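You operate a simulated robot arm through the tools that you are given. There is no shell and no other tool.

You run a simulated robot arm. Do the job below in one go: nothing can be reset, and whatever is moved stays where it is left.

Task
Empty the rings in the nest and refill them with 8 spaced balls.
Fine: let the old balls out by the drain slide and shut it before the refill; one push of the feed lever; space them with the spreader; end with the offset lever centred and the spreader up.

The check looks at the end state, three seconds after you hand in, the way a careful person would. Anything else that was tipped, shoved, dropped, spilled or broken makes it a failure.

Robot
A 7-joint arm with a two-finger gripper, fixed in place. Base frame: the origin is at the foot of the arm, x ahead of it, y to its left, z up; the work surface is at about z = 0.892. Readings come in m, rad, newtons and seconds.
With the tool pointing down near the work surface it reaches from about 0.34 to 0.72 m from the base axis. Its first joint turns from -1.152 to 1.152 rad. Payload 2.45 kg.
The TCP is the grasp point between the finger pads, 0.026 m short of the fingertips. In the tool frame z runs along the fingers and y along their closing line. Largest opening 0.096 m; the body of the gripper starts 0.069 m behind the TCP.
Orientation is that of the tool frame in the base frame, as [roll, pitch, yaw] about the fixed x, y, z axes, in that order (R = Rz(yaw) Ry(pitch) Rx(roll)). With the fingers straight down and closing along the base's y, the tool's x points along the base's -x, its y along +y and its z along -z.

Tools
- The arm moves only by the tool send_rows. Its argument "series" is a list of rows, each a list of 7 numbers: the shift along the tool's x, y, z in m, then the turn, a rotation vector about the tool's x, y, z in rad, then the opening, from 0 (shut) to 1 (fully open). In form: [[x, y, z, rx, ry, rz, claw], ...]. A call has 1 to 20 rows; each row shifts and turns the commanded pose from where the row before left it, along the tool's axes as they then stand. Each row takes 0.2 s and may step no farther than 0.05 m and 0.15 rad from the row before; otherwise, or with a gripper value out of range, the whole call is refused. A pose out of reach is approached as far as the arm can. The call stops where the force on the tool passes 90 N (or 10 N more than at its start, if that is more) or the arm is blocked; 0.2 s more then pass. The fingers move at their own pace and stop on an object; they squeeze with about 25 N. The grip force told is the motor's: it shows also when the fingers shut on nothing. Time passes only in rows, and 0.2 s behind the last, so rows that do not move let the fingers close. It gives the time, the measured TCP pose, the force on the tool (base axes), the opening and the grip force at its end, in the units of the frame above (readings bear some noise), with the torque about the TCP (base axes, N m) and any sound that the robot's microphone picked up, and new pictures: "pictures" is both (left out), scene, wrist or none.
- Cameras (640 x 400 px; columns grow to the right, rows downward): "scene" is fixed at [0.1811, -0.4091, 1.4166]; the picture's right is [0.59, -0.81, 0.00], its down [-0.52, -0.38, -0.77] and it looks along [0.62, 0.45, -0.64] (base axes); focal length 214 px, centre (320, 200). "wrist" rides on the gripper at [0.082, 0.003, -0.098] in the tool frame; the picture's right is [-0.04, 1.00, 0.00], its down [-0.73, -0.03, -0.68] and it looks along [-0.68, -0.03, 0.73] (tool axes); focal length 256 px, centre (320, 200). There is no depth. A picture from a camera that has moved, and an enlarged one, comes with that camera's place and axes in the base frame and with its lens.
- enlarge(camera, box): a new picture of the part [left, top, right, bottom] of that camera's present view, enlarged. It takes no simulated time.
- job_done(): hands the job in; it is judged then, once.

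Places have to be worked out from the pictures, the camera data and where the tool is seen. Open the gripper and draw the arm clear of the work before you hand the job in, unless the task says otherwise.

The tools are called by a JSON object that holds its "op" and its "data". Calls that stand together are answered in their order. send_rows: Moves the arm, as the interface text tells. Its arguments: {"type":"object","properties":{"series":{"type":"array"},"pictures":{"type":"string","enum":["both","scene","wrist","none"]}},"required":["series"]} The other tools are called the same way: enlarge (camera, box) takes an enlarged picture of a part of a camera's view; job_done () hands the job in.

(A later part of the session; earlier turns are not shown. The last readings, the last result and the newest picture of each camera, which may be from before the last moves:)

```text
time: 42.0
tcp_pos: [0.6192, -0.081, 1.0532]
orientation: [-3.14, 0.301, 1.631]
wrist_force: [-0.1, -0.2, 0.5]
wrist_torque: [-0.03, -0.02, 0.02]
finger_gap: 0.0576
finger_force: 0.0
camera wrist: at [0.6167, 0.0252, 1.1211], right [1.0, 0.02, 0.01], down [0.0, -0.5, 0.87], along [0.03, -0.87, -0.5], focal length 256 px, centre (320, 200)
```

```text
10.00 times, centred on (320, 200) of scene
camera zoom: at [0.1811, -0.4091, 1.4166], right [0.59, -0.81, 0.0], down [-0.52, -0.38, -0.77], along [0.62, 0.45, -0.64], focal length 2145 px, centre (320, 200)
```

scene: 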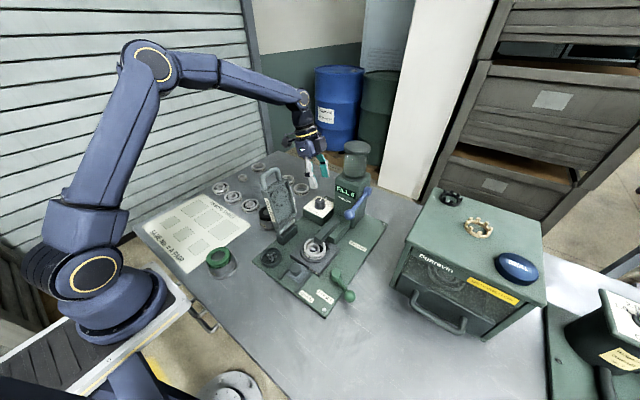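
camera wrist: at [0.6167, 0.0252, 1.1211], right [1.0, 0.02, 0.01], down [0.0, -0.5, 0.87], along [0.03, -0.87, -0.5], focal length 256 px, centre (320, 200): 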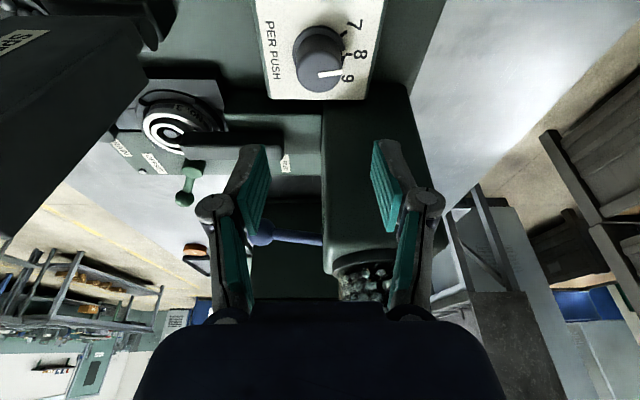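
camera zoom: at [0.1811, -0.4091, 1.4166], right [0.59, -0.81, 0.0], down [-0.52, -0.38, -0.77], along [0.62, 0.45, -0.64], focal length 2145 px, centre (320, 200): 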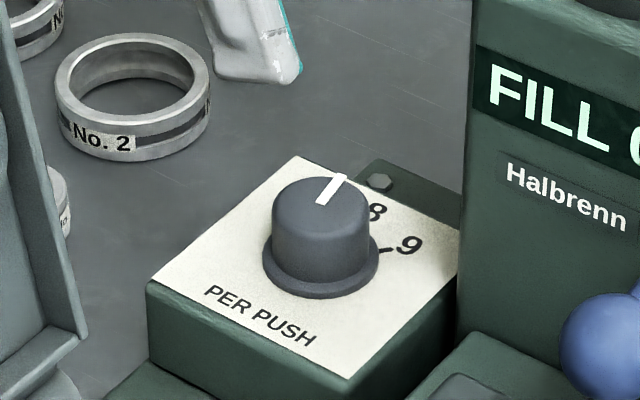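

Read carefully, the pointer is still about 8° short of the 8 tick. I'll go back down, grip again, and turn it a further 0.15 rad to put it squarely on 8.

{"op": "send_rows", "data": {"series": [[0.0089, 0.0008, 0.0287, 0, 0, 0, 0.6], [0.0089, 0, 0.0287, 0, 0, 0, 0.6], [0.0089, 0, 0.0284, 0, 0, 0, 0.6], [0, 0, 0, 0, 0, 0, 0.25], [0, 0, 0, 0, 0, 0, 0.25], [0, 0, 0, 0, 0, 0, 0.25], [0, 0, 0, 0.0222, 0, 0.0717, 0.25], [0, 0, 0, 0.0222, 0, 0.0717, 0.25], [0, 0, 0, 0, 0, 0, 0.25]], "pictures": "wrist"}}

{"op": "enlarge", "data": {"camera": "scene", "box": [295, 180, 345, 220]}}

```text
time: 44.0
tcp_pos: [0.6201, -0.081, 0.9629]
orientation: [3.14, 0.302, 1.48]
wrist_force: [-0.3, 3.5, 16.2]
wrist_torque: [0.47, -0.15, -0.01]
finger_gap: 0.0328
finger_force: 45.2
camera wrist: at [0.6337, 0.0249, 1.031], right [0.99, -0.13, 0.01], down [-0.08, -0.5, 0.87], along [-0.1, -0.86, -0.5], focal length 256 px, centre (320, 200)
```

wrist: 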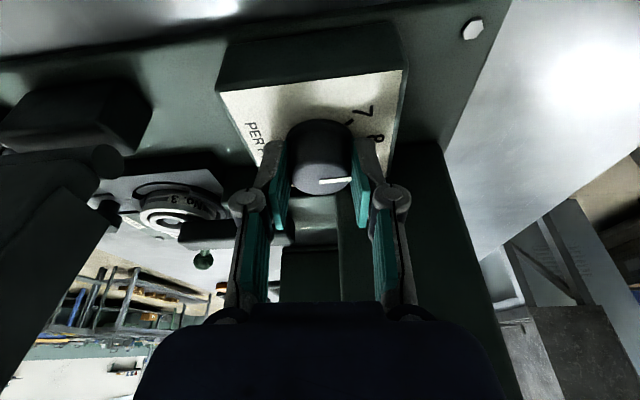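

```text
10.00 times, centred on (320, 200) of scene
camera zoom: at [0.1807, -0.409, 1.4166], right [0.59, -0.81, 0.0], down [-0.52, -0.38, -0.77], along [0.62, 0.45, -0.64], focal length 2145 px, centre (320, 200)
```

zoom: 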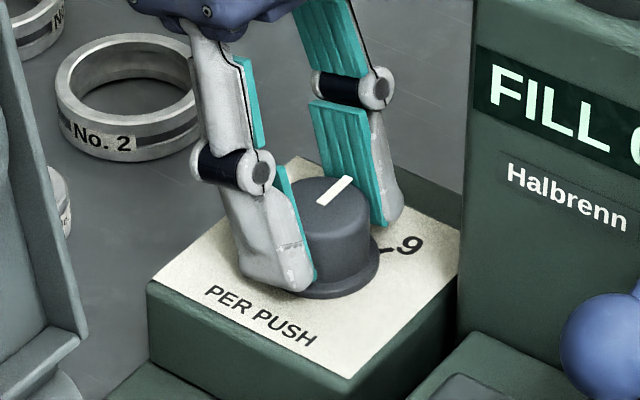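

The knob turned the extra amount. I'll release, rise straight up and read it again.

{"op": "send_rows", "data": {"series": [[0, 0, 0, 0, 0, 0, 0.6], [0, 0, 0, 0, 0, 0, 0.6], [0, 0, 0, 0, 0, 0, 0.6], [-0.0089, 0, -0.0287, 0, 0, 0, 0.6], [-0.0089, 0, -0.0287, 0, 0, 0, 0.6], [-0.0089, 0, -0.0287, 0, 0, 0, 0.6], [0, 0, 0, 0, 0, 0, 0.6]], "pictures": "wrist"}}

{"op": "enlarge", "data": {"camera": "wrist", "box": [240, 0, 400, 120]}}

{"op": "enlarge", "data": {"camera": "scene", "box": [295, 180, 345, 220]}}

```text
time: 45.6
tcp_pos: [0.62, -0.0822, 1.0541]
orientation: [3.141, 0.301, 1.482]
wrist_force: [0.1, -0.3, 0.1]
wrist_torque: [0.01, -0.01, 0.02]
finger_gap: 0.0577
finger_force: 0.1
camera wrist: at [0.6323, 0.0244, 1.1211], right [0.99, -0.13, 0.01], down [-0.07, -0.5, 0.87], along [-0.1, -0.86, -0.5], focal length 256 px, centre (320, 200)
```

wrist: 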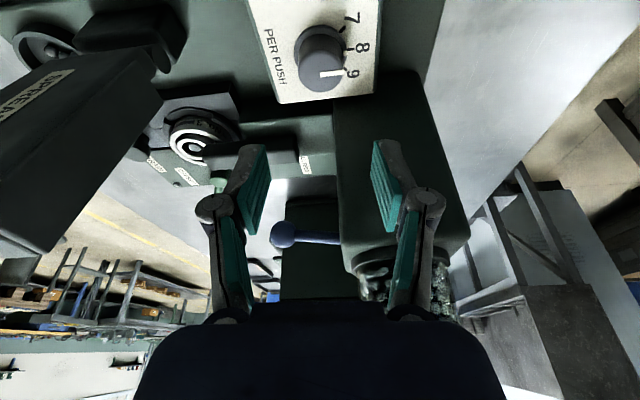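

```text
3.33 times, centred on (320, 60) of wrist
camera zoom: at [0.6323, 0.0244, 1.1211], right [0.99, -0.13, 0.01], down [-0.07, -0.5, 0.87], along [-0.1, -0.86, -0.5], focal length 853 px, centre (320, 667)
```

zoom: 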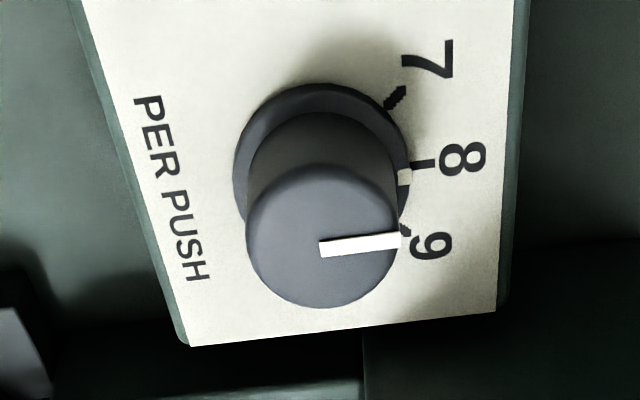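

```text
10.00 times, centred on (320, 200) of scene
camera zoom: at [0.1811, -0.4091, 1.4166], right [0.59, -0.81, 0.0], down [-0.52, -0.38, -0.77], along [0.62, 0.45, -0.64], focal length 2145 px, centre (320, 200)
```

zoom: 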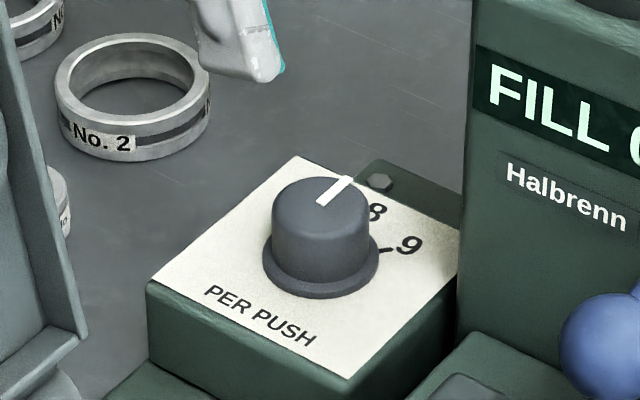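

The pointer now lies along the 8 tick, so the dial is set to 8. Next I'll rise, turn back to zero yaw (keeping the lean away from the hopper), and move over near the blue feed lever.

{"op": "send_rows", "data": {"series": [[-0.0118, 0, -0.0382, 0, 0, 0, 0.6], [-0.0118, 0, -0.0382, 0, 0, 0, 0.4], [-0.0118, 0, -0.0382, 0, 0, 0, 0.2], [-0.0118, 0, -0.0382, 0, 0, 0, 0], [-0.0118, 0, -0.0382, 0, 0, 0, 0], [0, 0, 0, -0.0409, 0, -0.1321, 0], [0, 0, 0, -0.0409, 0, -0.1321, 0], [0, 0, 0, -0.0409, 0, -0.1321, 0], [0, 0, 0, -0.0409, 0, -0.1321, 0], [0, 0, 0, -0.0409, 0, -0.1321, 0], [0, 0, 0, -0.0409, 0, -0.1321, 0], [0, 0, 0, -0.0409, 0, -0.1321, 0], [0, 0, 0, -0.0409, 0, -0.1321, 0], [0, 0, 0, -0.0409, 0, -0.1321, 0], [0, 0, 0, -0.0409, 0, -0.1321, 0], [0, 0, 0, -0.0409, 0, -0.1321, 0], [0, 0, 0, -0.0409, 0, -0.1321, 0], [0, 0, 0, 0, 0, 0, 0]], "pictures": "scene"}}

```text
time: 49.4
tcp_pos: [0.6196, -0.0798, 1.252]
orientation: [-3.14, 0.3, -3.141]
wrist_force: [0.0, 0.4, 0.0]
wrist_torque: [0.02, -0.03, -0.01]
finger_gap: 0.0
finger_force: 25.0
```

scene: 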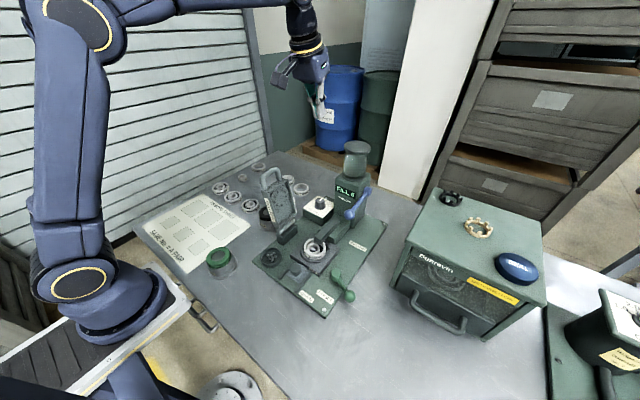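

Yaw is back to zero with the lean kept. I'll move in toward the robot, across, then down to a point above and behind the blue ball.

{"op": "send_rows", "data": {"series": [[0.0358, 0, -0.0111, 0, 0, 0, 0], [0.0358, 0, -0.0111, 0, 0, 0, 0], [0, -0.0372, 0, 0, 0, 0, 0], [0, -0.0372, 0, 0, 0, 0, 0], [0, -0.0372, 0, 0, 0, 0, 0], [0, -0.0372, 0, 0, 0, 0, 0], [0.0112, 0, 0.0363, 0, 0, 0, 0], [0.0112, 0, 0.0363, 0, 0, 0, 0], [0.0112, 0, 0.0363, 0, 0, 0, 0], [0.0112, 0, 0.0363, 0, 0, 0, 0], [0, 0, 0, 0, 0, 0, 0]], "pictures": "both"}}

{"op": "enlarge", "data": {"camera": "scene", "box": [290, 150, 390, 230]}}

{"op": "enlarge", "data": {"camera": "wrist", "box": [220, 40, 420, 220]}}

```text
time: 51.8
tcp_pos: [0.5457, -0.2304, 1.0984]
orientation: [3.141, 0.3, -3.142]
wrist_force: [0.7, 0.6, 0.7]
wrist_torque: [-0.01, 0.0, -0.03]
finger_gap: 0.0
finger_force: 25.1
camera wrist: at [0.4389, -0.2276, 1.1675], right [0.04, 1.0, 0.01], down [0.5, -0.03, 0.87], along [0.87, -0.03, -0.5], focal length 256 px, centre (320, 200)
```

scene: 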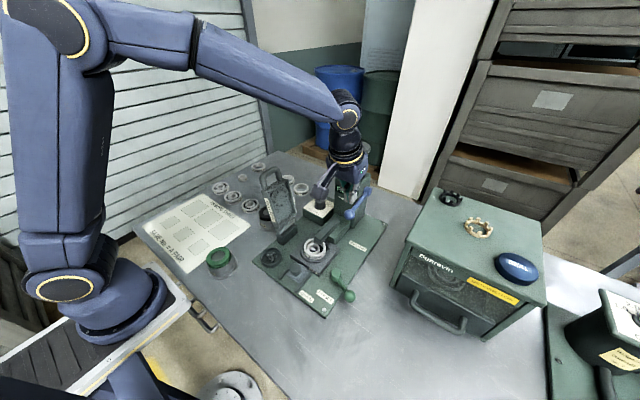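
wrist: 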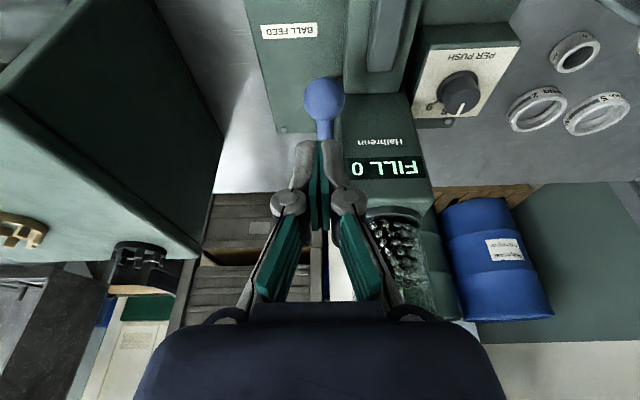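

```text
5.00 times, centred on (340, 190) of scene
camera zoom: at [0.1811, -0.4091, 1.4166], right [0.59, -0.81, 0.0], down [-0.52, -0.38, -0.77], along [0.62, 0.45, -0.64], focal length 1072 px, centre (220, 250)
```

zoom: 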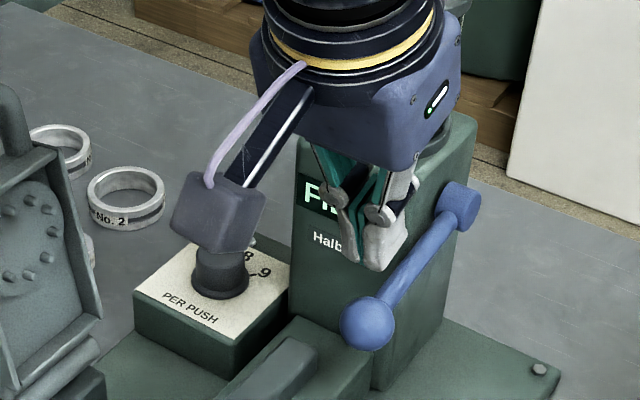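

```text
2.22 times, centred on (320, 130) of wrist
camera zoom: at [0.4389, -0.2276, 1.1675], right [0.04, 1.0, 0.01], down [0.5, -0.03, 0.87], along [0.87, -0.03, -0.5], focal length 569 px, centre (320, 356)
```

zoom: 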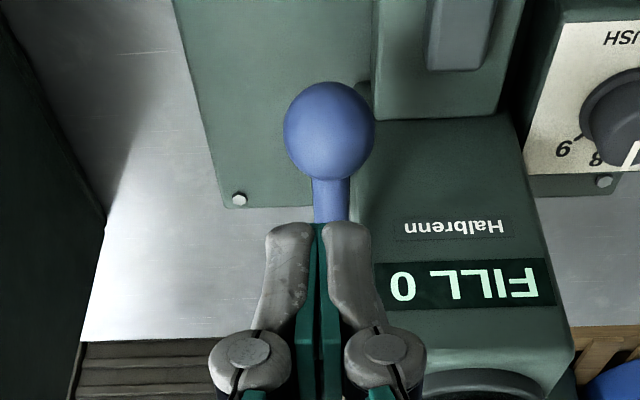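

The ball is confirmed at about (0.561, -0.228, 1.016), straight under the path. I'll bring the closed fingertips down to just above it.

{"op": "send_rows", "data": {"series": [[0.0039, 0.0012, 0.0176, 0, 0, 0, 0], [0.0039, 0.0012, 0.0176, 0, 0, 0, 0], [0, 0, 0, 0, 0, 0, 0]], "pictures": "both"}}

{"op": "enlarge", "data": {"camera": "scene", "box": [290, 150, 390, 230]}}

{"op": "enlarge", "data": {"camera": "wrist", "box": [240, 80, 400, 200]}}

```text
time: 52.6
tcp_pos: [0.5473, -0.2276, 1.0627]
orientation: [-3.141, 0.301, 3.141]
wrist_force: [0.9, -0.2, -0.2]
wrist_torque: [0.0, -0.01, -0.02]
finger_gap: 0.0
finger_force: 25.3
camera wrist: at [0.4407, -0.2248, 1.1318], right [0.04, 1.0, 0.01], down [0.5, -0.03, 0.87], along [0.86, -0.03, -0.5], focal length 256 px, centre (320, 200)
```

scene: 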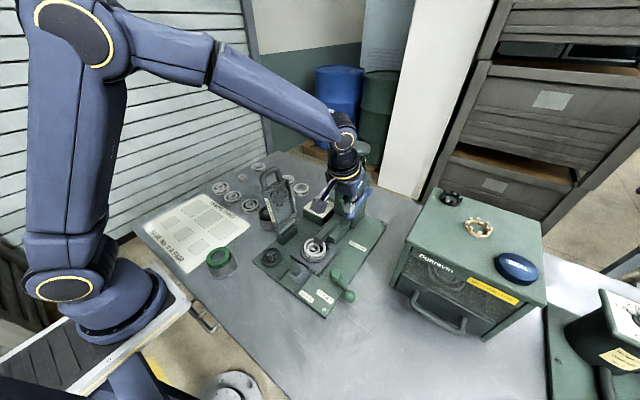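
wrist: 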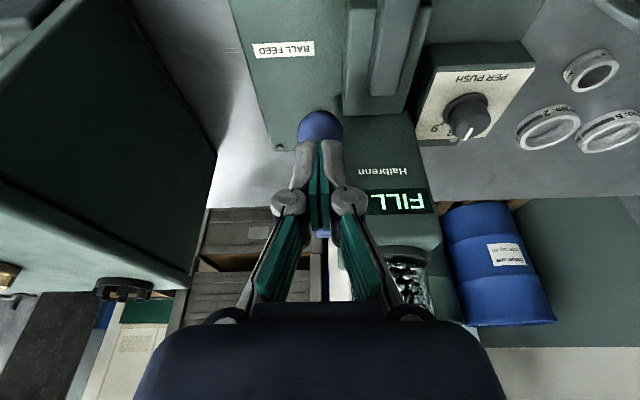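

```text
5.00 times, centred on (340, 190) of scene
camera zoom: at [0.1811, -0.4091, 1.4166], right [0.59, -0.81, 0.0], down [-0.52, -0.38, -0.77], along [0.62, 0.45, -0.64], focal length 1072 px, centre (220, 250)
```

zoom: 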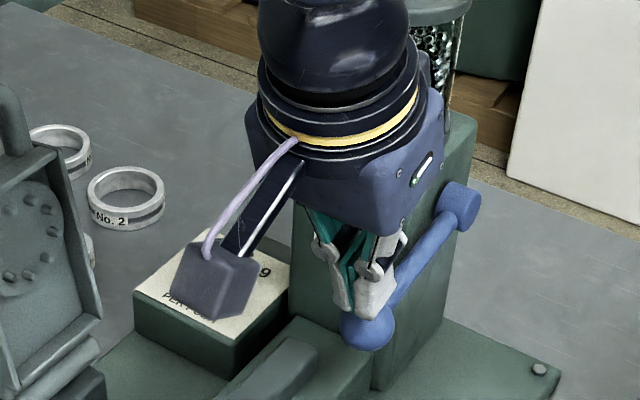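

```text
3.33 times, centred on (320, 140) of wrist
camera zoom: at [0.4407, -0.2248, 1.1318], right [0.04, 1.0, 0.01], down [0.5, -0.03, 0.87], along [0.86, -0.03, -0.5], focal length 853 px, centre (320, 400)
```

zoom: 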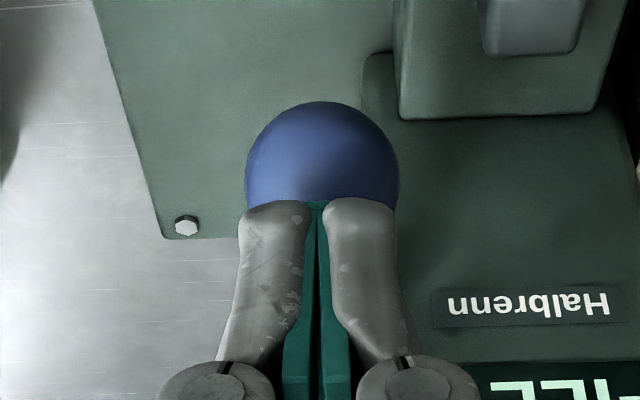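

The fingertips are centred on the ball. I'll press along the finger axis in small steps and watch force and display.

{"op": "send_rows", "data": {"series": [[0, 0, 0.004, 0, 0, 0, 0], [0, 0, 0.004, 0, 0, 0, 0], [0, 0, 0.004, 0, 0, 0, 0]], "pictures": "wrist"}}

{"op": "enlarge", "data": {"camera": "scene", "box": [290, 150, 390, 230]}}

```text
time: 53.4
tcp_pos: [0.5509, -0.2284, 1.0533]
orientation: [3.141, 0.299, 3.141]
wrist_force: [-0.2, -1.3, 1.2]
wrist_torque: [0.0, -0.03, -0.02]
finger_gap: 0.0
finger_force: 24.9
camera wrist: at [0.4445, -0.225, 1.121], right [0.04, 1.0, 0.01], down [0.5, -0.03, 0.87], along [0.86, -0.03, -0.5], focal length 256 px, centre (320, 200)
```

wrist: 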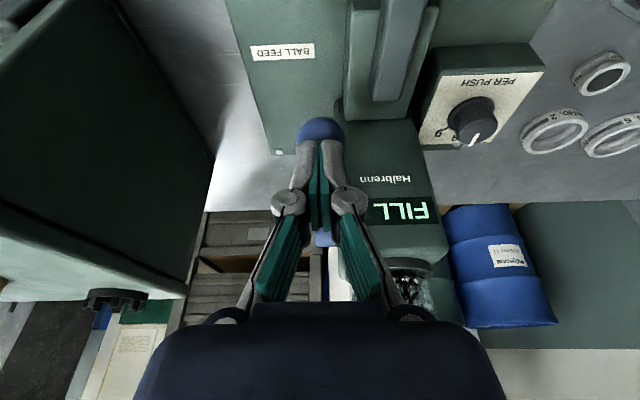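

```text
5.00 times, centred on (340, 190) of scene
camera zoom: at [0.181, -0.4091, 1.4166], right [0.59, -0.81, 0.0], down [-0.52, -0.38, -0.77], along [0.62, 0.45, -0.64], focal length 1072 px, centre (220, 250)
```

zoom: 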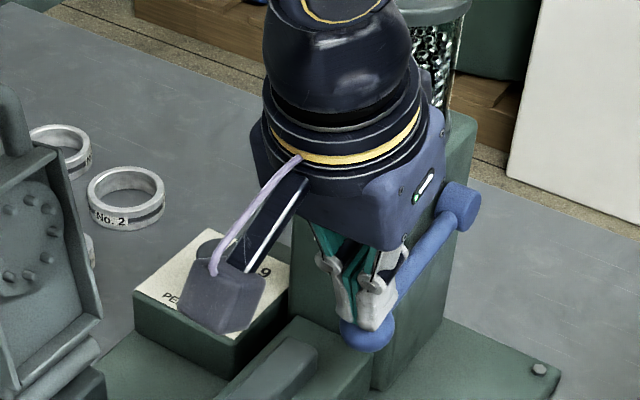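

Contact is just beginning. I'll keep pressing along the arc.

{"op": "send_rows", "data": {"series": [[0, 0, 0.004, 0, 0, 0, 0], [0, 0, 0.004, 0, 0, 0, 0], [0, 0, 0.004, 0, 0, 0, 0]], "pictures": "none"}}

{"op": "enlarge", "data": {"camera": "scene", "box": [290, 150, 390, 230]}}

```text
time: 54.2
tcp_pos: [0.5545, -0.2277, 1.0417]
orientation: [-3.138, 0.303, 3.142]
wrist_force: [-1.3, 0.7, 1.6]
wrist_torque: [0.0, 0.04, 0.03]
finger_gap: 0.0
finger_force: 28.7
```

```text
5.00 times, centred on (340, 190) of scene
camera zoom: at [0.181, -0.4091, 1.4166], right [0.59, -0.81, 0.0], down [-0.52, -0.38, -0.77], along [0.62, 0.45, -0.64], focal length 1072 px, centre (220, 250)
```

zoom: 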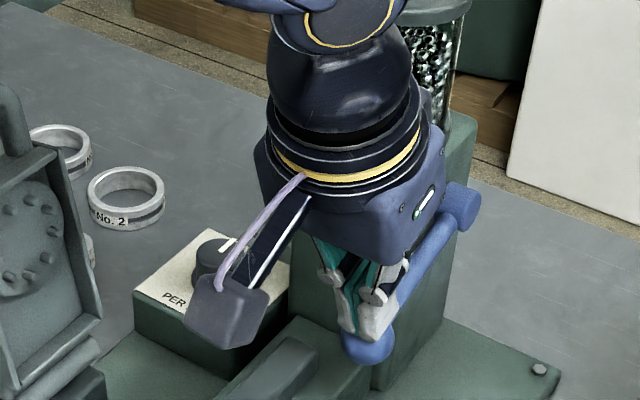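

The lever is moving down with little resistance. I'll continue along its arc, adding the forward component.

{"op": "send_rows", "data": {"series": [[-0.0003, 0, 0.005, 0, 0, 0, 0], [-0.0006, 0, 0.005, 0, 0, 0, 0], [-0.0008, 0, 0.005, 0, 0, 0, 0], [-0.001, 0, 0.005, 0, 0, 0, 0]], "pictures": "wrist"}}

{"op": "enlarge", "data": {"camera": "scene", "box": [290, 150, 390, 230]}}

```text
time: 55.2
tcp_pos: [0.5638, -0.2264, 1.0237]
orientation: [3.141, 0.299, 3.14]
wrist_force: [-1.6, 0.4, 1.3]
wrist_torque: [0.01, 0.06, -0.05]
finger_gap: 0.0001
finger_force: 28.2
camera wrist: at [0.4567, -0.2238, 1.0912], right [0.04, 1.0, 0.01], down [0.5, -0.03, 0.87], along [0.86, -0.03, -0.5], focal length 256 px, centre (320, 200)
```

wrist: 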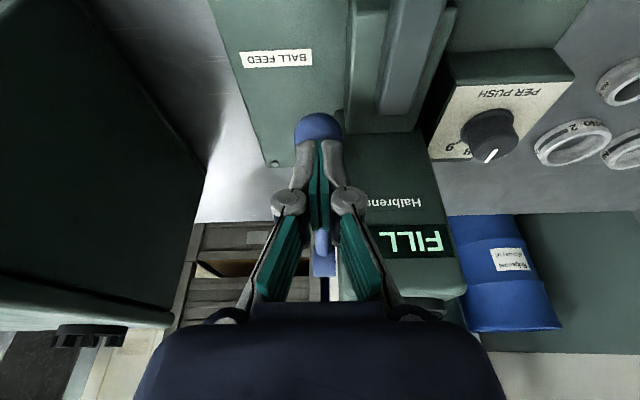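

```text
5.00 times, centred on (340, 190) of scene
camera zoom: at [0.181, -0.4091, 1.4166], right [0.59, -0.81, 0.0], down [-0.52, -0.38, -0.77], along [0.62, 0.45, -0.64], focal length 1072 px, centre (220, 250)
```

zoom: 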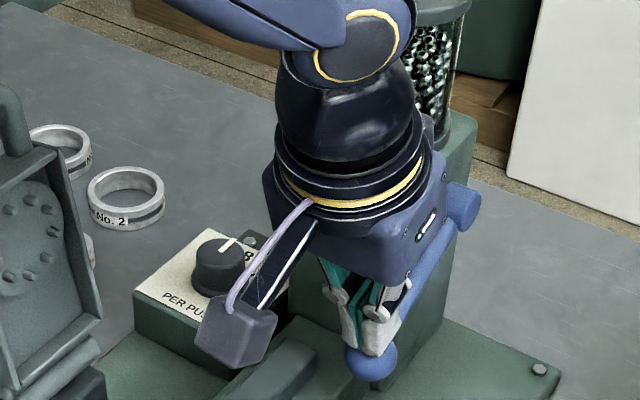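

It's still moving freely; I'll continue down the arc.

{"op": "send_rows", "data": {"series": [[-0.0012, 0, 0.005, 0, 0, 0, 0], [-0.0014, 0, 0.005, 0, 0, 0, 0], [-0.0016, 0, 0.005, 0, 0, 0, 0], [-0.0017, 0, 0.005, 0, 0, 0, 0]], "pictures": "wrist"}}

{"op": "enlarge", "data": {"camera": "scene", "box": [290, 150, 390, 230]}}

```text
time: 56.3
tcp_pos: [0.5729, -0.2281, 1.0142]
orientation: [-3.137, 0.302, -3.142]
wrist_force: [-21.5, 6.4, 34.8]
wrist_torque: [0.19, 0.56, -0.02]
finger_gap: 0.0061
finger_force: 28.5
stopped in row 4: the force on the tool passed its limit at 91 N (the readings are from after the stop); the commanded pose is now the measured one
camera wrist: at [0.466, -0.225, 1.0812], right [0.04, 1.0, 0.01], down [0.5, -0.03, 0.87], along [0.87, -0.03, -0.5], focal length 256 px, centre (320, 200)
```

wrist: 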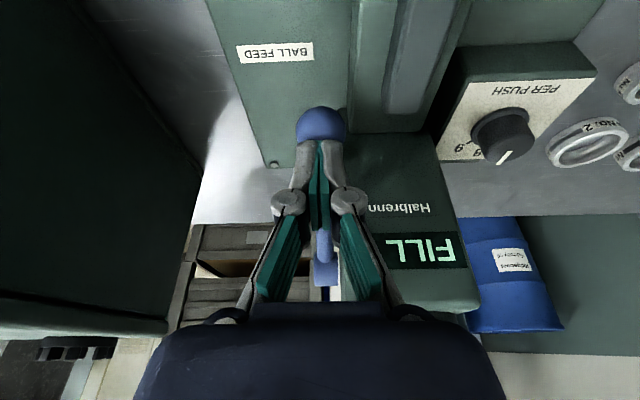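

```text
5.00 times, centred on (340, 190) of scene
camera zoom: at [0.1798, -0.4086, 1.4169], right [0.59, -0.81, 0.0], down [-0.52, -0.38, -0.77], along [0.62, 0.45, -0.64], focal length 1072 px, centre (220, 250)
```

zoom: 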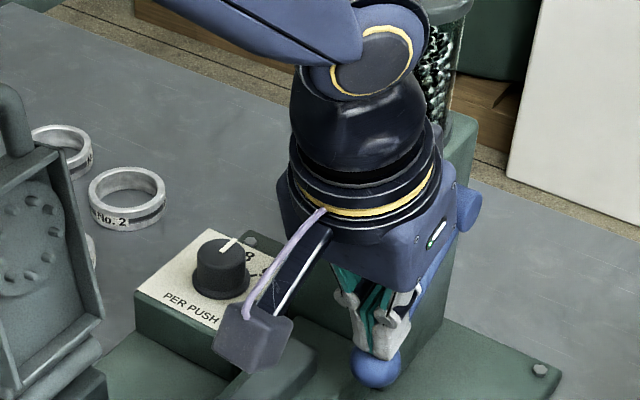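

The lever hit its end stop (the force limit tripped). I'll ease back up along the same arc and see whether the lever follows and balls were fed.

{"op": "send_rows", "data": {"series": [[0.001, 0, -0.006, 0, 0, 0, 0], [0.001, 0, -0.008, 0, 0, 0, 0], [0.001, 0, -0.01, 0, 0, 0, 0], [0.001, 0, -0.01, 0, 0, 0, 0], [0, 0, 0, 0, 0, 0, 0]], "pictures": "wrist"}}

{"op": "enlarge", "data": {"camera": "scene", "box": [280, 150, 390, 270]}}

{"op": "enlarge", "data": {"camera": "scene", "box": [295, 230, 335, 265]}}

```text
time: 57.5
tcp_pos: [0.5593, -0.2264, 1.0423]
orientation: [-3.141, 0.3, 3.141]
wrist_force: [-0.8, 0.4, 0.6]
wrist_torque: [0.01, -0.04, -0.01]
finger_gap: 0.0059
finger_force: 28.6
camera wrist: at [0.4527, -0.2242, 1.1097], right [0.04, 1.0, 0.01], down [0.5, -0.03, 0.87], along [0.86, -0.03, -0.5], focal length 256 px, centre (320, 200)
```

wrist: 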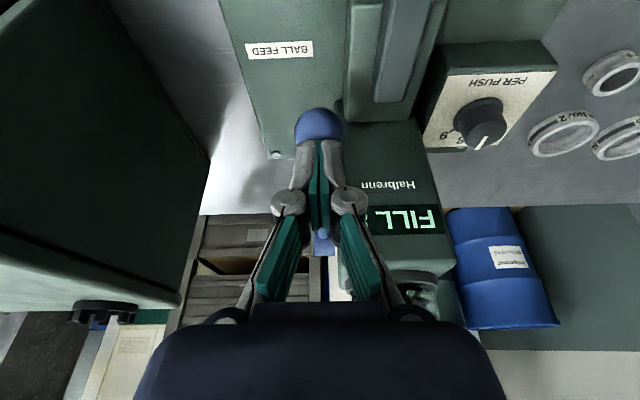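

```text
3.33 times, centred on (335, 210) of scene
camera zoom: at [0.181, -0.4091, 1.4166], right [0.59, -0.81, 0.0], down [-0.52, -0.38, -0.77], along [0.62, 0.45, -0.64], focal length 715 px, centre (270, 167)
```

zoom: 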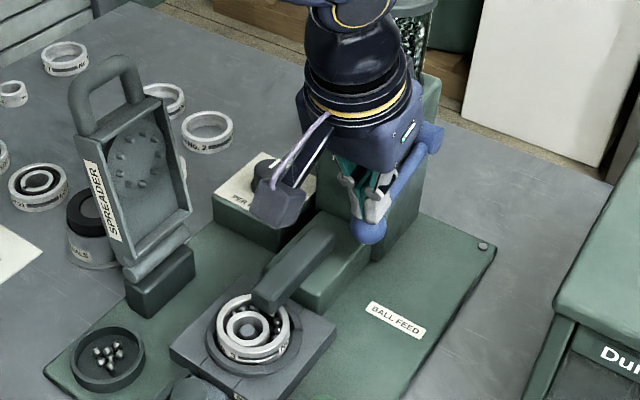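

```text
11.43 times, centred on (315, 248) of scene
camera zoom: at [0.181, -0.4091, 1.4166], right [0.59, -0.81, 0.0], down [-0.52, -0.38, -0.77], along [0.62, 0.45, -0.64], focal length 2451 px, centre (377, -343)
```

zoom: 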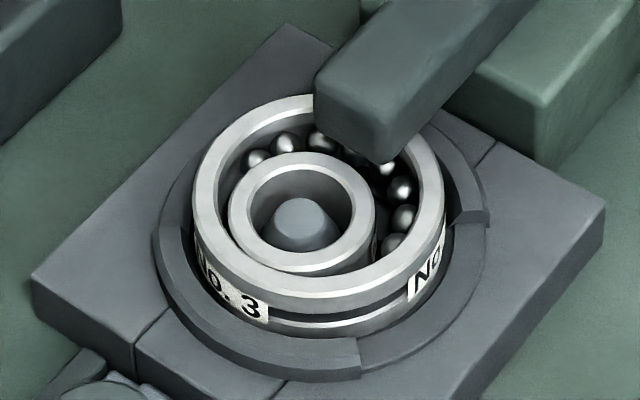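

The balls went into the gap and the lever is springing back up. I'll retreat fully from the lever and read the display.

{"op": "send_rows", "data": {"series": [[0, 0, -0.01, 0, 0, 0, 0], [0, 0, -0.012, 0, 0, 0, 0], [0, 0, -0.02, 0, 0, 0, 0], [-0.0118, 0, -0.038, 0, 0, 0, 0], [-0.0118, 0, -0.038, 0, 0, 0, 0], [-0.0118, 0, -0.038, 0, 0, 0, 0], [0.03, 0, -0.01, 0, 0, 0, 0], [0.03, 0, -0.01, 0, 0, 0, 0], [0.03, 0, -0.01, 0, 0, 0, 0], [0, 0, 0, 0, 0, 0, 0]], "pictures": "both"}}

{"op": "enlarge", "data": {"camera": "scene", "box": [300, 160, 390, 220]}}

{"op": "enlarge", "data": {"camera": "scene", "box": [295, 230, 335, 265]}}

{"op": "enlarge", "data": {"camera": "wrist", "box": [270, 0, 430, 120]}}

```text
time: 59.7
tcp_pos: [0.4508, -0.227, 1.2006]
orientation: [-3.141, 0.3, -3.14]
wrist_force: [0.4, 0.4, 0.3]
wrist_torque: [0.02, -0.01, 0.0]
finger_gap: 0.0002
finger_force: 28.7
camera wrist: at [0.3444, -0.2238, 1.2696], right [0.04, 1.0, 0.01], down [0.5, -0.03, 0.87], along [0.86, -0.03, -0.5], focal length 256 px, centre (320, 200)
```

scene: 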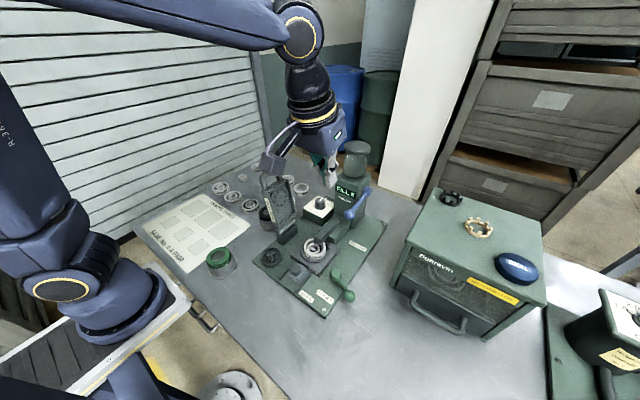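
wrist: 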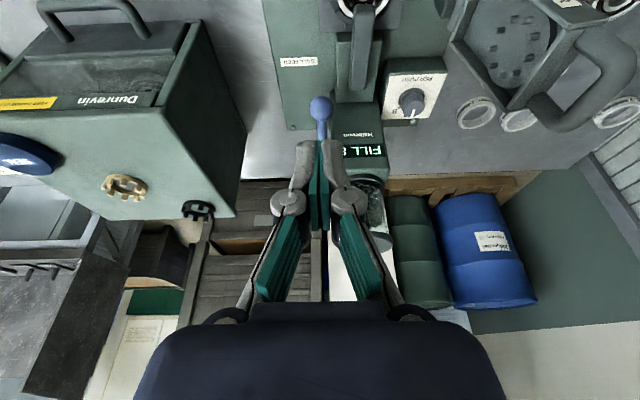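

```text
6.67 times, centred on (345, 190) of scene
camera zoom: at [0.181, -0.4091, 1.4166], right [0.59, -0.81, 0.0], down [-0.52, -0.38, -0.77], along [0.62, 0.45, -0.64], focal length 1430 px, centre (153, 267)
```

zoom: 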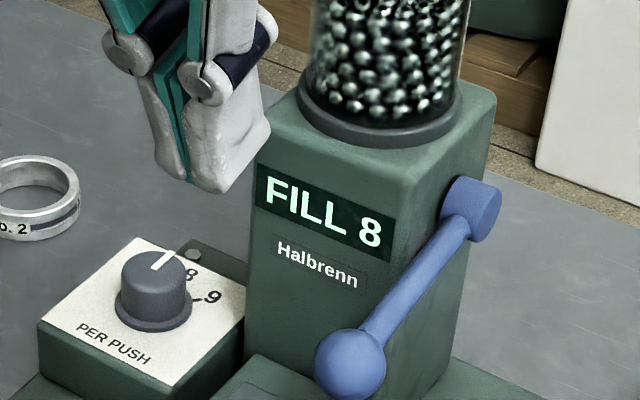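

```text
11.43 times, centred on (315, 248) of scene
camera zoom: at [0.181, -0.4091, 1.4166], right [0.59, -0.81, 0.0], down [-0.52, -0.38, -0.77], along [0.62, 0.45, -0.64], focal length 2451 px, centre (377, -343)
```

zoom: 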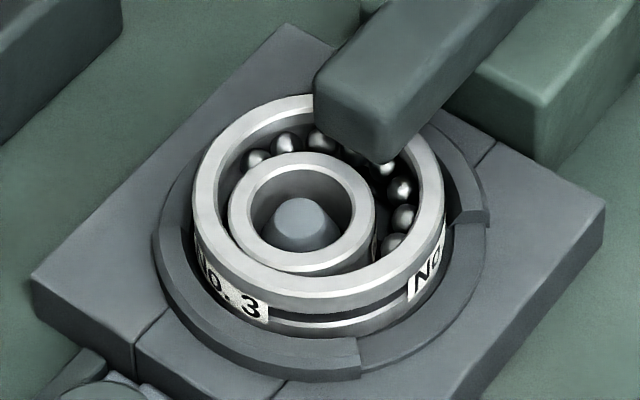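

```text
3.33 times, centred on (350, 60) of wrist
camera zoom: at [0.3444, -0.2238, 1.2696], right [0.04, 1.0, 0.01], down [0.5, -0.03, 0.87], along [0.86, -0.03, -0.5], focal length 853 px, centre (220, 667)
```

zoom: 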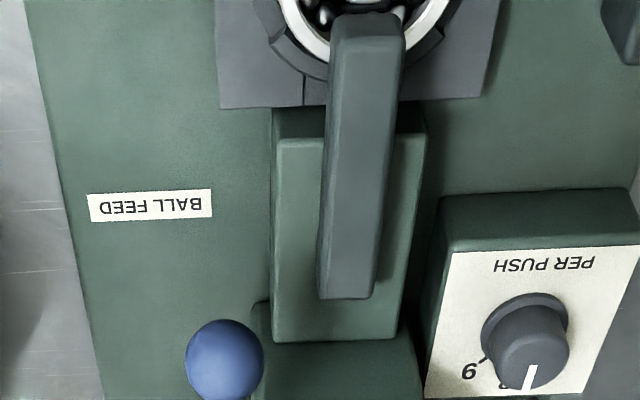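

The display reads FILL 8 and the lever is back up. Now the offset lever: I'll straighten the tool, yaw 90° and move above its ball near (0.416, -0.3215).

{"op": "send_rows", "data": {"series": [[0, 0, 0, 0, 0.15, 0, 0.2], [0, 0, 0, 0, 0.15, 0, 0.4], [0, 0, 0, 0, 0, 0.1428, 0.55], [0, 0, 0, 0, 0, 0.1428, 0.55], [0, 0, 0, 0, 0, 0.1428, 0.55], [0, 0, 0, 0, 0, 0.1428, 0.55], [0, 0, 0, 0, 0, 0.1428, 0.55], [0, 0, 0, 0, 0, 0.1428, 0.55], [0, 0, 0, 0, 0, 0.1428, 0.55], [0, 0, 0, 0, 0, 0.1428, 0.55], [0, 0, 0, 0, 0, 0.1428, 0.55], [0, 0, 0, 0, 0, 0.1428, 0.55], [0, 0, 0, 0, 0, 0.1428, 0.55], [-0.0325, -0.0115, 0, 0, 0, 0, 0.55], [-0.0325, -0.0115, 0, 0, 0, 0, 0.55], [-0.0325, -0.0115, 0, 0, 0, 0, 0.55], [0, 0, 0.045, 0, 0, 0, 0.55], [0, 0, 0.045, 0, 0, 0, 0.55], [0, 0, 0.045, 0, 0, 0, 0.55], [0, 0, 0, 0, 0, 0, 0.55]], "pictures": "both"}}

```text
time: 63.9
tcp_pos: [0.4158, -0.3233, 1.0687]
orientation: [3.141, 0.002, 1.572]
wrist_force: [-0.6, -0.9, 0.7]
wrist_torque: [0.0, -0.02, 0.01]
finger_gap: 0.0528
finger_force: 0.0
camera wrist: at [0.4191, -0.2432, 1.1657], right [1.0, -0.04, 0.0], down [-0.03, -0.73, 0.68], along [-0.03, -0.68, -0.73], focal length 256 px, centre (320, 200)
```

scene: 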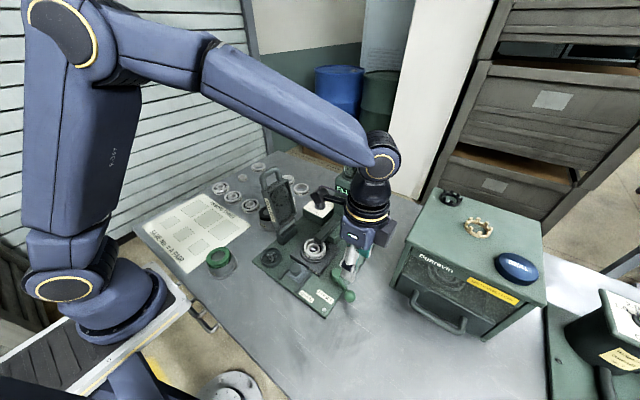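
wrist: 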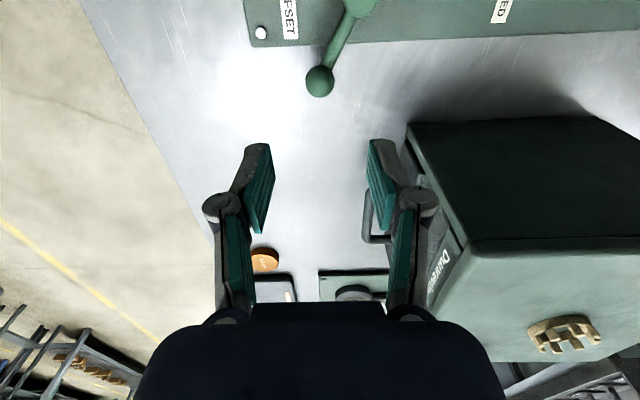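

The lever ball is dead ahead below, at (0.416, -0.321). I'll descend around it and close to the same loose cage.

{"op": "send_rows", "data": {"series": [[-0.001, 0, 0.0422, 0, 0, 0, 0.55], [0, 0, 0.0422, 0, 0, 0, 0.55], [0, 0, 0.042, 0, 0, 0, 0.55], [0, 0, 0, 0, 0, 0, 0.31], [0, 0, 0, 0, 0, 0, 0.31], [0, 0, 0, 0, 0, 0, 0.31]], "pictures": "wrist"}}

{"op": "enlarge", "data": {"camera": "wrist", "box": [240, 60, 420, 220]}}

```text
time: 65.3
tcp_pos: [0.4159, -0.3233, 0.9435]
orientation: [3.141, 0.0, 1.57]
wrist_force: [0.4, 0.6, 0.1]
wrist_torque: [-0.02, 0.0, -0.02]
finger_gap: 0.0299
finger_force: 0.1
camera wrist: at [0.4201, -0.2432, 1.0393], right [1.0, -0.04, 0.0], down [-0.03, -0.73, 0.68], along [-0.03, -0.68, -0.73], focal length 256 px, centre (320, 200)
```

wrist: 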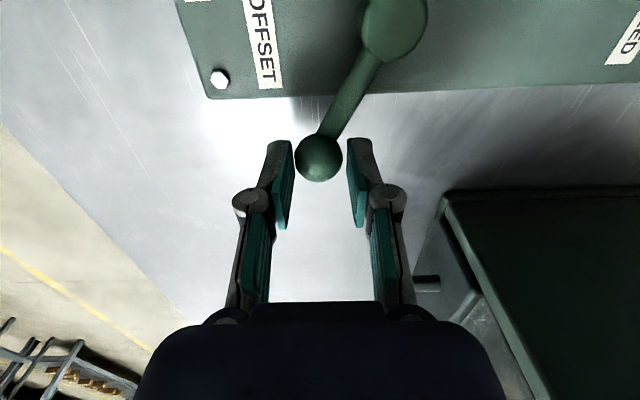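

```text
2.50 times, centred on (330, 140) of wrist
camera zoom: at [0.4201, -0.2432, 1.0393], right [1.0, -0.04, 0.0], down [-0.03, -0.73, 0.68], along [-0.03, -0.68, -0.73], focal length 640 px, centre (295, 350)
```

zoom: 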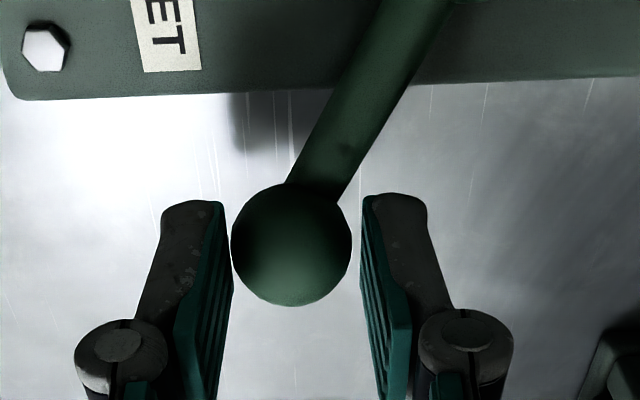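

I'll sweep the lever back along its arc toward centre, stopping before the end to check.

{"op": "send_rows", "data": {"series": [[-0.0023, 0.0053, 0, 0, 0, 0, 0.31], [-0.0023, 0.0053, 0, 0, 0, 0, 0.31], [-0.0014, 0.0057, 0, 0, 0, 0, 0.31], [-0.0014, 0.0057, 0, 0, 0, 0, 0.31], [-0.0004, 0.0058, 0, 0, 0, 0, 0.31], [-0.0004, 0.0058, 0, 0, 0, 0, 0.31], [0.0007, 0.0058, 0, 0, 0, 0, 0.31], [0.0007, 0.0058, 0, 0, 0, 0, 0.31], [0.0016, 0.0056, 0, 0, 0, 0, 0.31], [0.0016, 0.0056, 0, 0, 0, 0, 0.31]], "pictures": "wrist"}}

{"op": "enlarge", "data": {"camera": "scene", "box": [280, 220, 380, 290]}}

```text
time: 67.5
tcp_pos: [0.4774, -0.329, 0.9412]
orientation: [-3.141, 0.001, 1.569]
wrist_force: [-0.1, 0.1, -0.1]
wrist_torque: [-0.01, -0.02, 0.02]
finger_gap: 0.0297
finger_force: 0.1
camera wrist: at [0.4792, -0.2483, 1.0375], right [1.0, -0.04, 0.0], down [-0.03, -0.73, 0.68], along [-0.03, -0.68, -0.73], focal length 256 px, centre (320, 200)
```

wrist: 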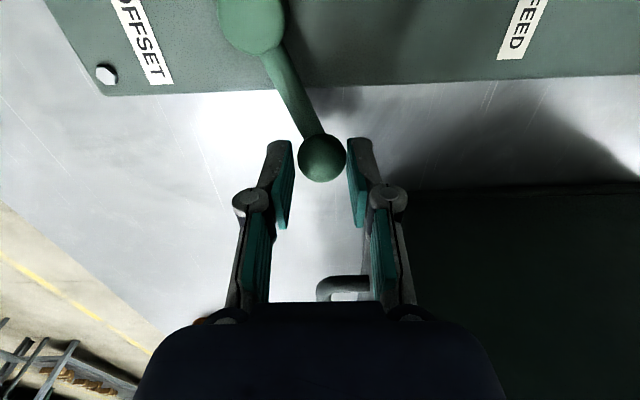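

```text
5.71 times, centred on (330, 255) of scene
camera zoom: at [0.1811, -0.4091, 1.4166], right [0.59, -0.81, 0.0], down [-0.52, -0.38, -0.77], along [0.62, 0.45, -0.64], focal length 1226 px, centre (263, -114)
```

zoom: 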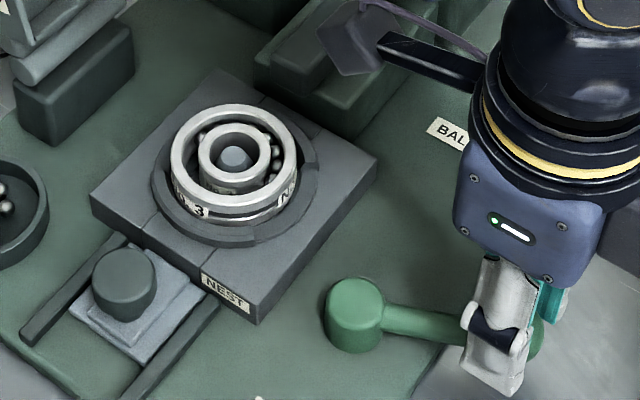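

The inner ring is nearly centred and the chute has withdrawn. I'll continue in small steps to the centred end.

{"op": "send_rows", "data": {"series": [[0.0022, 0.0045, 0, 0, 0, 0, 0.31], [0.0018, 0.003, 0, 0, 0, 0, 0.31], [0.0012, 0.002, 0, 0, 0, 0, 0.31], [0, 0, 0, 0, 0, 0, 0.31]], "pictures": "wrist"}}

{"op": "enlarge", "data": {"camera": "scene", "box": [280, 220, 380, 290]}}

{"op": "enlarge", "data": {"camera": "wrist", "box": [240, 60, 420, 220]}}

```text
time: 68.5
tcp_pos: [0.4846, -0.3244, 0.9406]
orientation: [3.141, 0.001, 1.572]
wrist_force: [0.5, -0.2, 0.4]
wrist_torque: [0.0, 0.0, 0.02]
finger_gap: 0.03
finger_force: 0.0
camera wrist: at [0.4886, -0.2431, 1.0372], right [1.0, -0.04, 0.0], down [-0.03, -0.73, 0.68], along [-0.03, -0.68, -0.73], focal length 256 px, centre (320, 200)
```

wrist: 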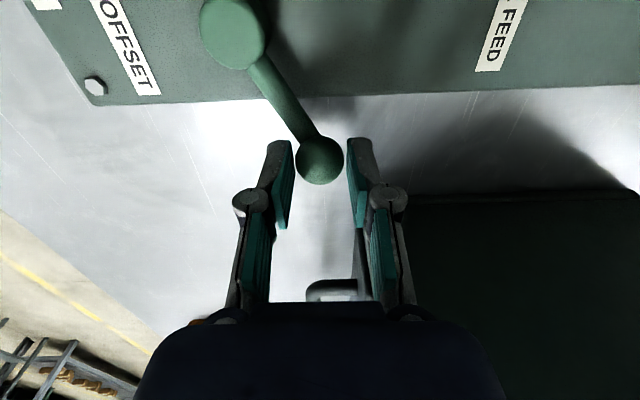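

```text
5.71 times, centred on (330, 255) of scene
camera zoom: at [0.1811, -0.4091, 1.4166], right [0.59, -0.81, 0.0], down [-0.52, -0.38, -0.77], along [0.62, 0.45, -0.64], focal length 1226 px, centre (263, -114)
```

zoom: 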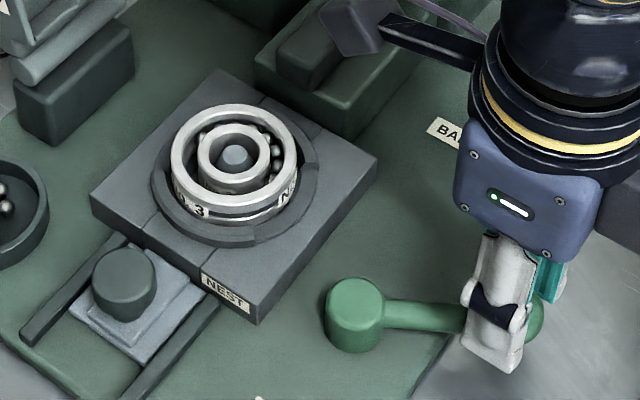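

```text
2.50 times, centred on (330, 140) of wrist
camera zoom: at [0.4886, -0.2431, 1.0372], right [1.0, -0.04, 0.0], down [-0.03, -0.73, 0.68], along [-0.03, -0.68, -0.73], focal length 640 px, centre (295, 350)
```

zoom: 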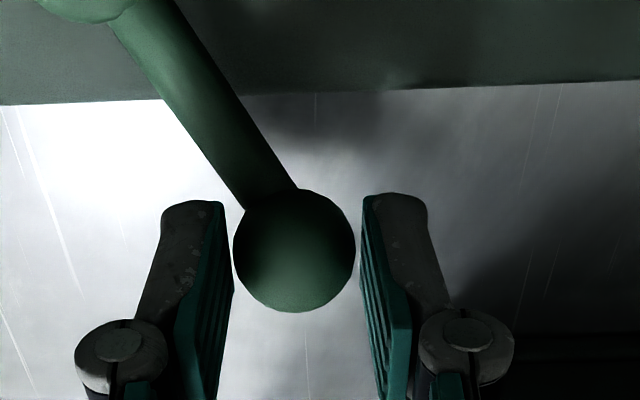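

The lever is about where it began. I'll nudge it 2 mm more to feel whether it's against its centre stop.

{"op": "send_rows", "data": {"series": [[0.0006, 0.0011, 0, 0, 0, 0, 0.31], [0.0006, 0.0011, 0, 0, 0, 0, 0.31], [0, 0, 0, 0, 0, 0, 0.31]], "pictures": "wrist"}}

{"op": "enlarge", "data": {"camera": "wrist", "box": [240, 60, 420, 220]}}

```text
time: 69.3
tcp_pos: [0.4876, -0.3242, 0.9408]
orientation: [3.14, 0.0, 1.571]
wrist_force: [-1.8, -0.3, -0.8]
wrist_torque: [0.0, 0.03, -0.03]
finger_gap: 0.0306
finger_force: 0.8
camera wrist: at [0.4903, -0.2424, 1.0374], right [1.0, -0.04, 0.0], down [-0.03, -0.73, 0.68], along [-0.03, -0.68, -0.73], focal length 256 px, centre (320, 200)
```

wrist: 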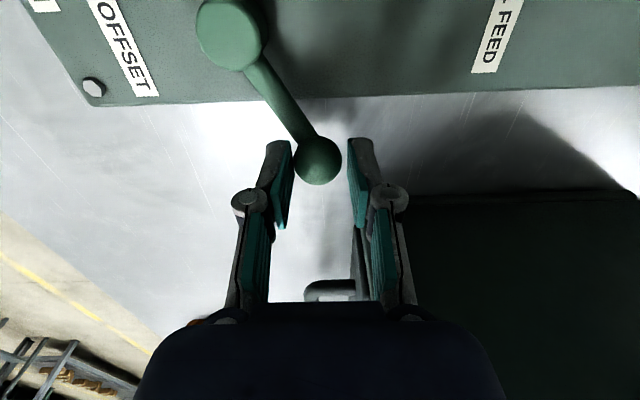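

```text
2.50 times, centred on (330, 140) of wrist
camera zoom: at [0.4903, -0.2424, 1.0374], right [1.0, -0.04, 0.0], down [-0.03, -0.73, 0.68], along [-0.03, -0.68, -0.73], focal length 640 px, centre (295, 350)
```

zoom: 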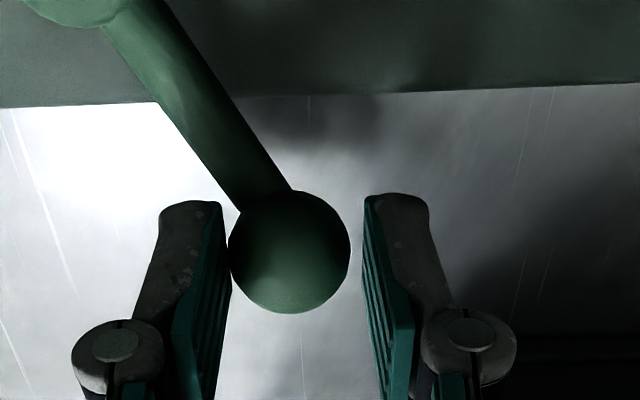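

The left finger now bears on the ball, with force beginning to build. One more 1 mm nudge will confirm the stop.

{"op": "send_rows", "data": {"series": [[0.0005, 0.0009, 0, 0, 0, 0, 0.31], [0, 0, 0, 0, 0, 0, 0.31]], "pictures": "none"}}

```text
time: 69.9
tcp_pos: [0.4869, -0.3228, 0.9428]
orientation: [-3.14, 0.001, 1.571]
wrist_force: [-1.8, -0.3, -0.9]
wrist_torque: [0.02, 0.07, -0.01]
finger_gap: 0.0317
finger_force: 1.0
```

The finger yields instead of the lever moving, so the lever is at its centred stop. I'll back off slightly, open, rise and look at the rings.

{"op": "send_rows", "data": {"series": [[0, -0.002, 0, 0, 0, 0, 0.4], [0, -0.001, 0, 0, 0, 0, 0.55], [0, 0, 0, 0, 0, 0, 0.55], [0, 0, -0.04, 0, 0, 0, 0.55], [0, 0, -0.045, 0, 0, 0, 0.55], [0, 0, -0.045, 0, 0, 0, 0.55], [0, 0, -0.045, 0, 0, 0, 0.55], [0, 0, -0.045, 0, 0, 0, 0.55], [0, 0, 0, 0, 0, 0, 0.55]], "pictures": "both"}}

{"op": "enlarge", "data": {"camera": "scene", "box": [295, 230, 335, 265]}}

{"op": "enlarge", "data": {"camera": "scene", "box": [250, 160, 390, 300]}}

```text
time: 71.9
tcp_pos: [0.4839, -0.3219, 1.1626]
orientation: [3.141, 0.002, 1.569]
wrist_force: [-0.2, -0.1, 0.2]
wrist_torque: [0.02, -0.04, 0.02]
finger_gap: 0.0528
finger_force: 0.0
camera wrist: at [0.4867, -0.2406, 1.2594], right [1.0, -0.04, 0.0], down [-0.03, -0.73, 0.68], along [-0.03, -0.68, -0.73], focal length 256 px, centre (320, 200)
```

scene: 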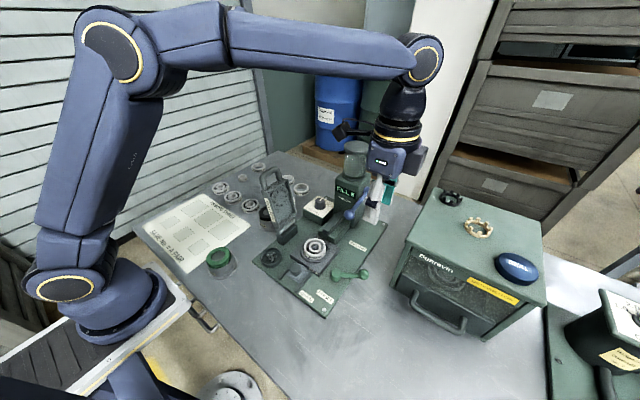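
wrist: 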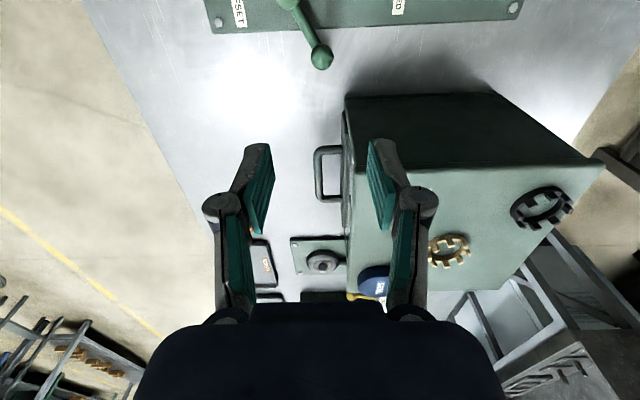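

```text
11.43 times, centred on (315, 248) of scene
camera zoom: at [0.1811, -0.4091, 1.4166], right [0.59, -0.81, 0.0], down [-0.52, -0.38, -0.77], along [0.62, 0.45, -0.64], focal length 2451 px, centre (377, -343)
```

zoom: 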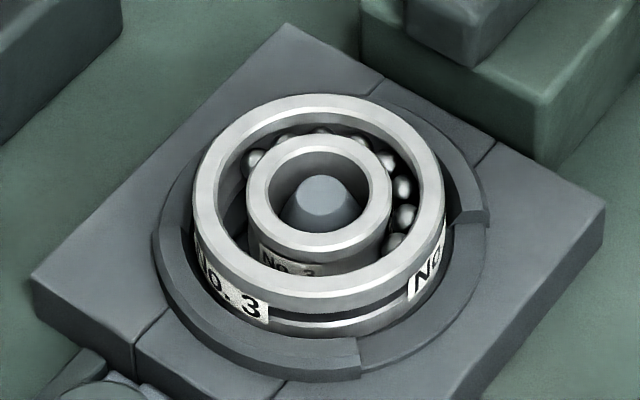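

```text
2.86 times, centred on (320, 230) of scene
camera zoom: at [0.1811, -0.4091, 1.4166], right [0.59, -0.81, 0.0], down [-0.52, -0.38, -0.77], along [0.62, 0.45, -0.64], focal length 613 px, centre (320, 114)
```

zoom: 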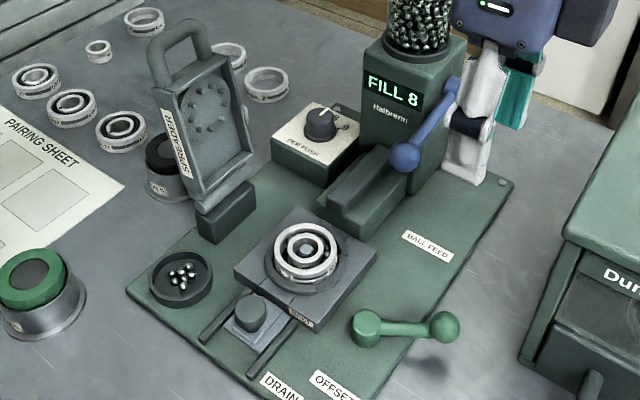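

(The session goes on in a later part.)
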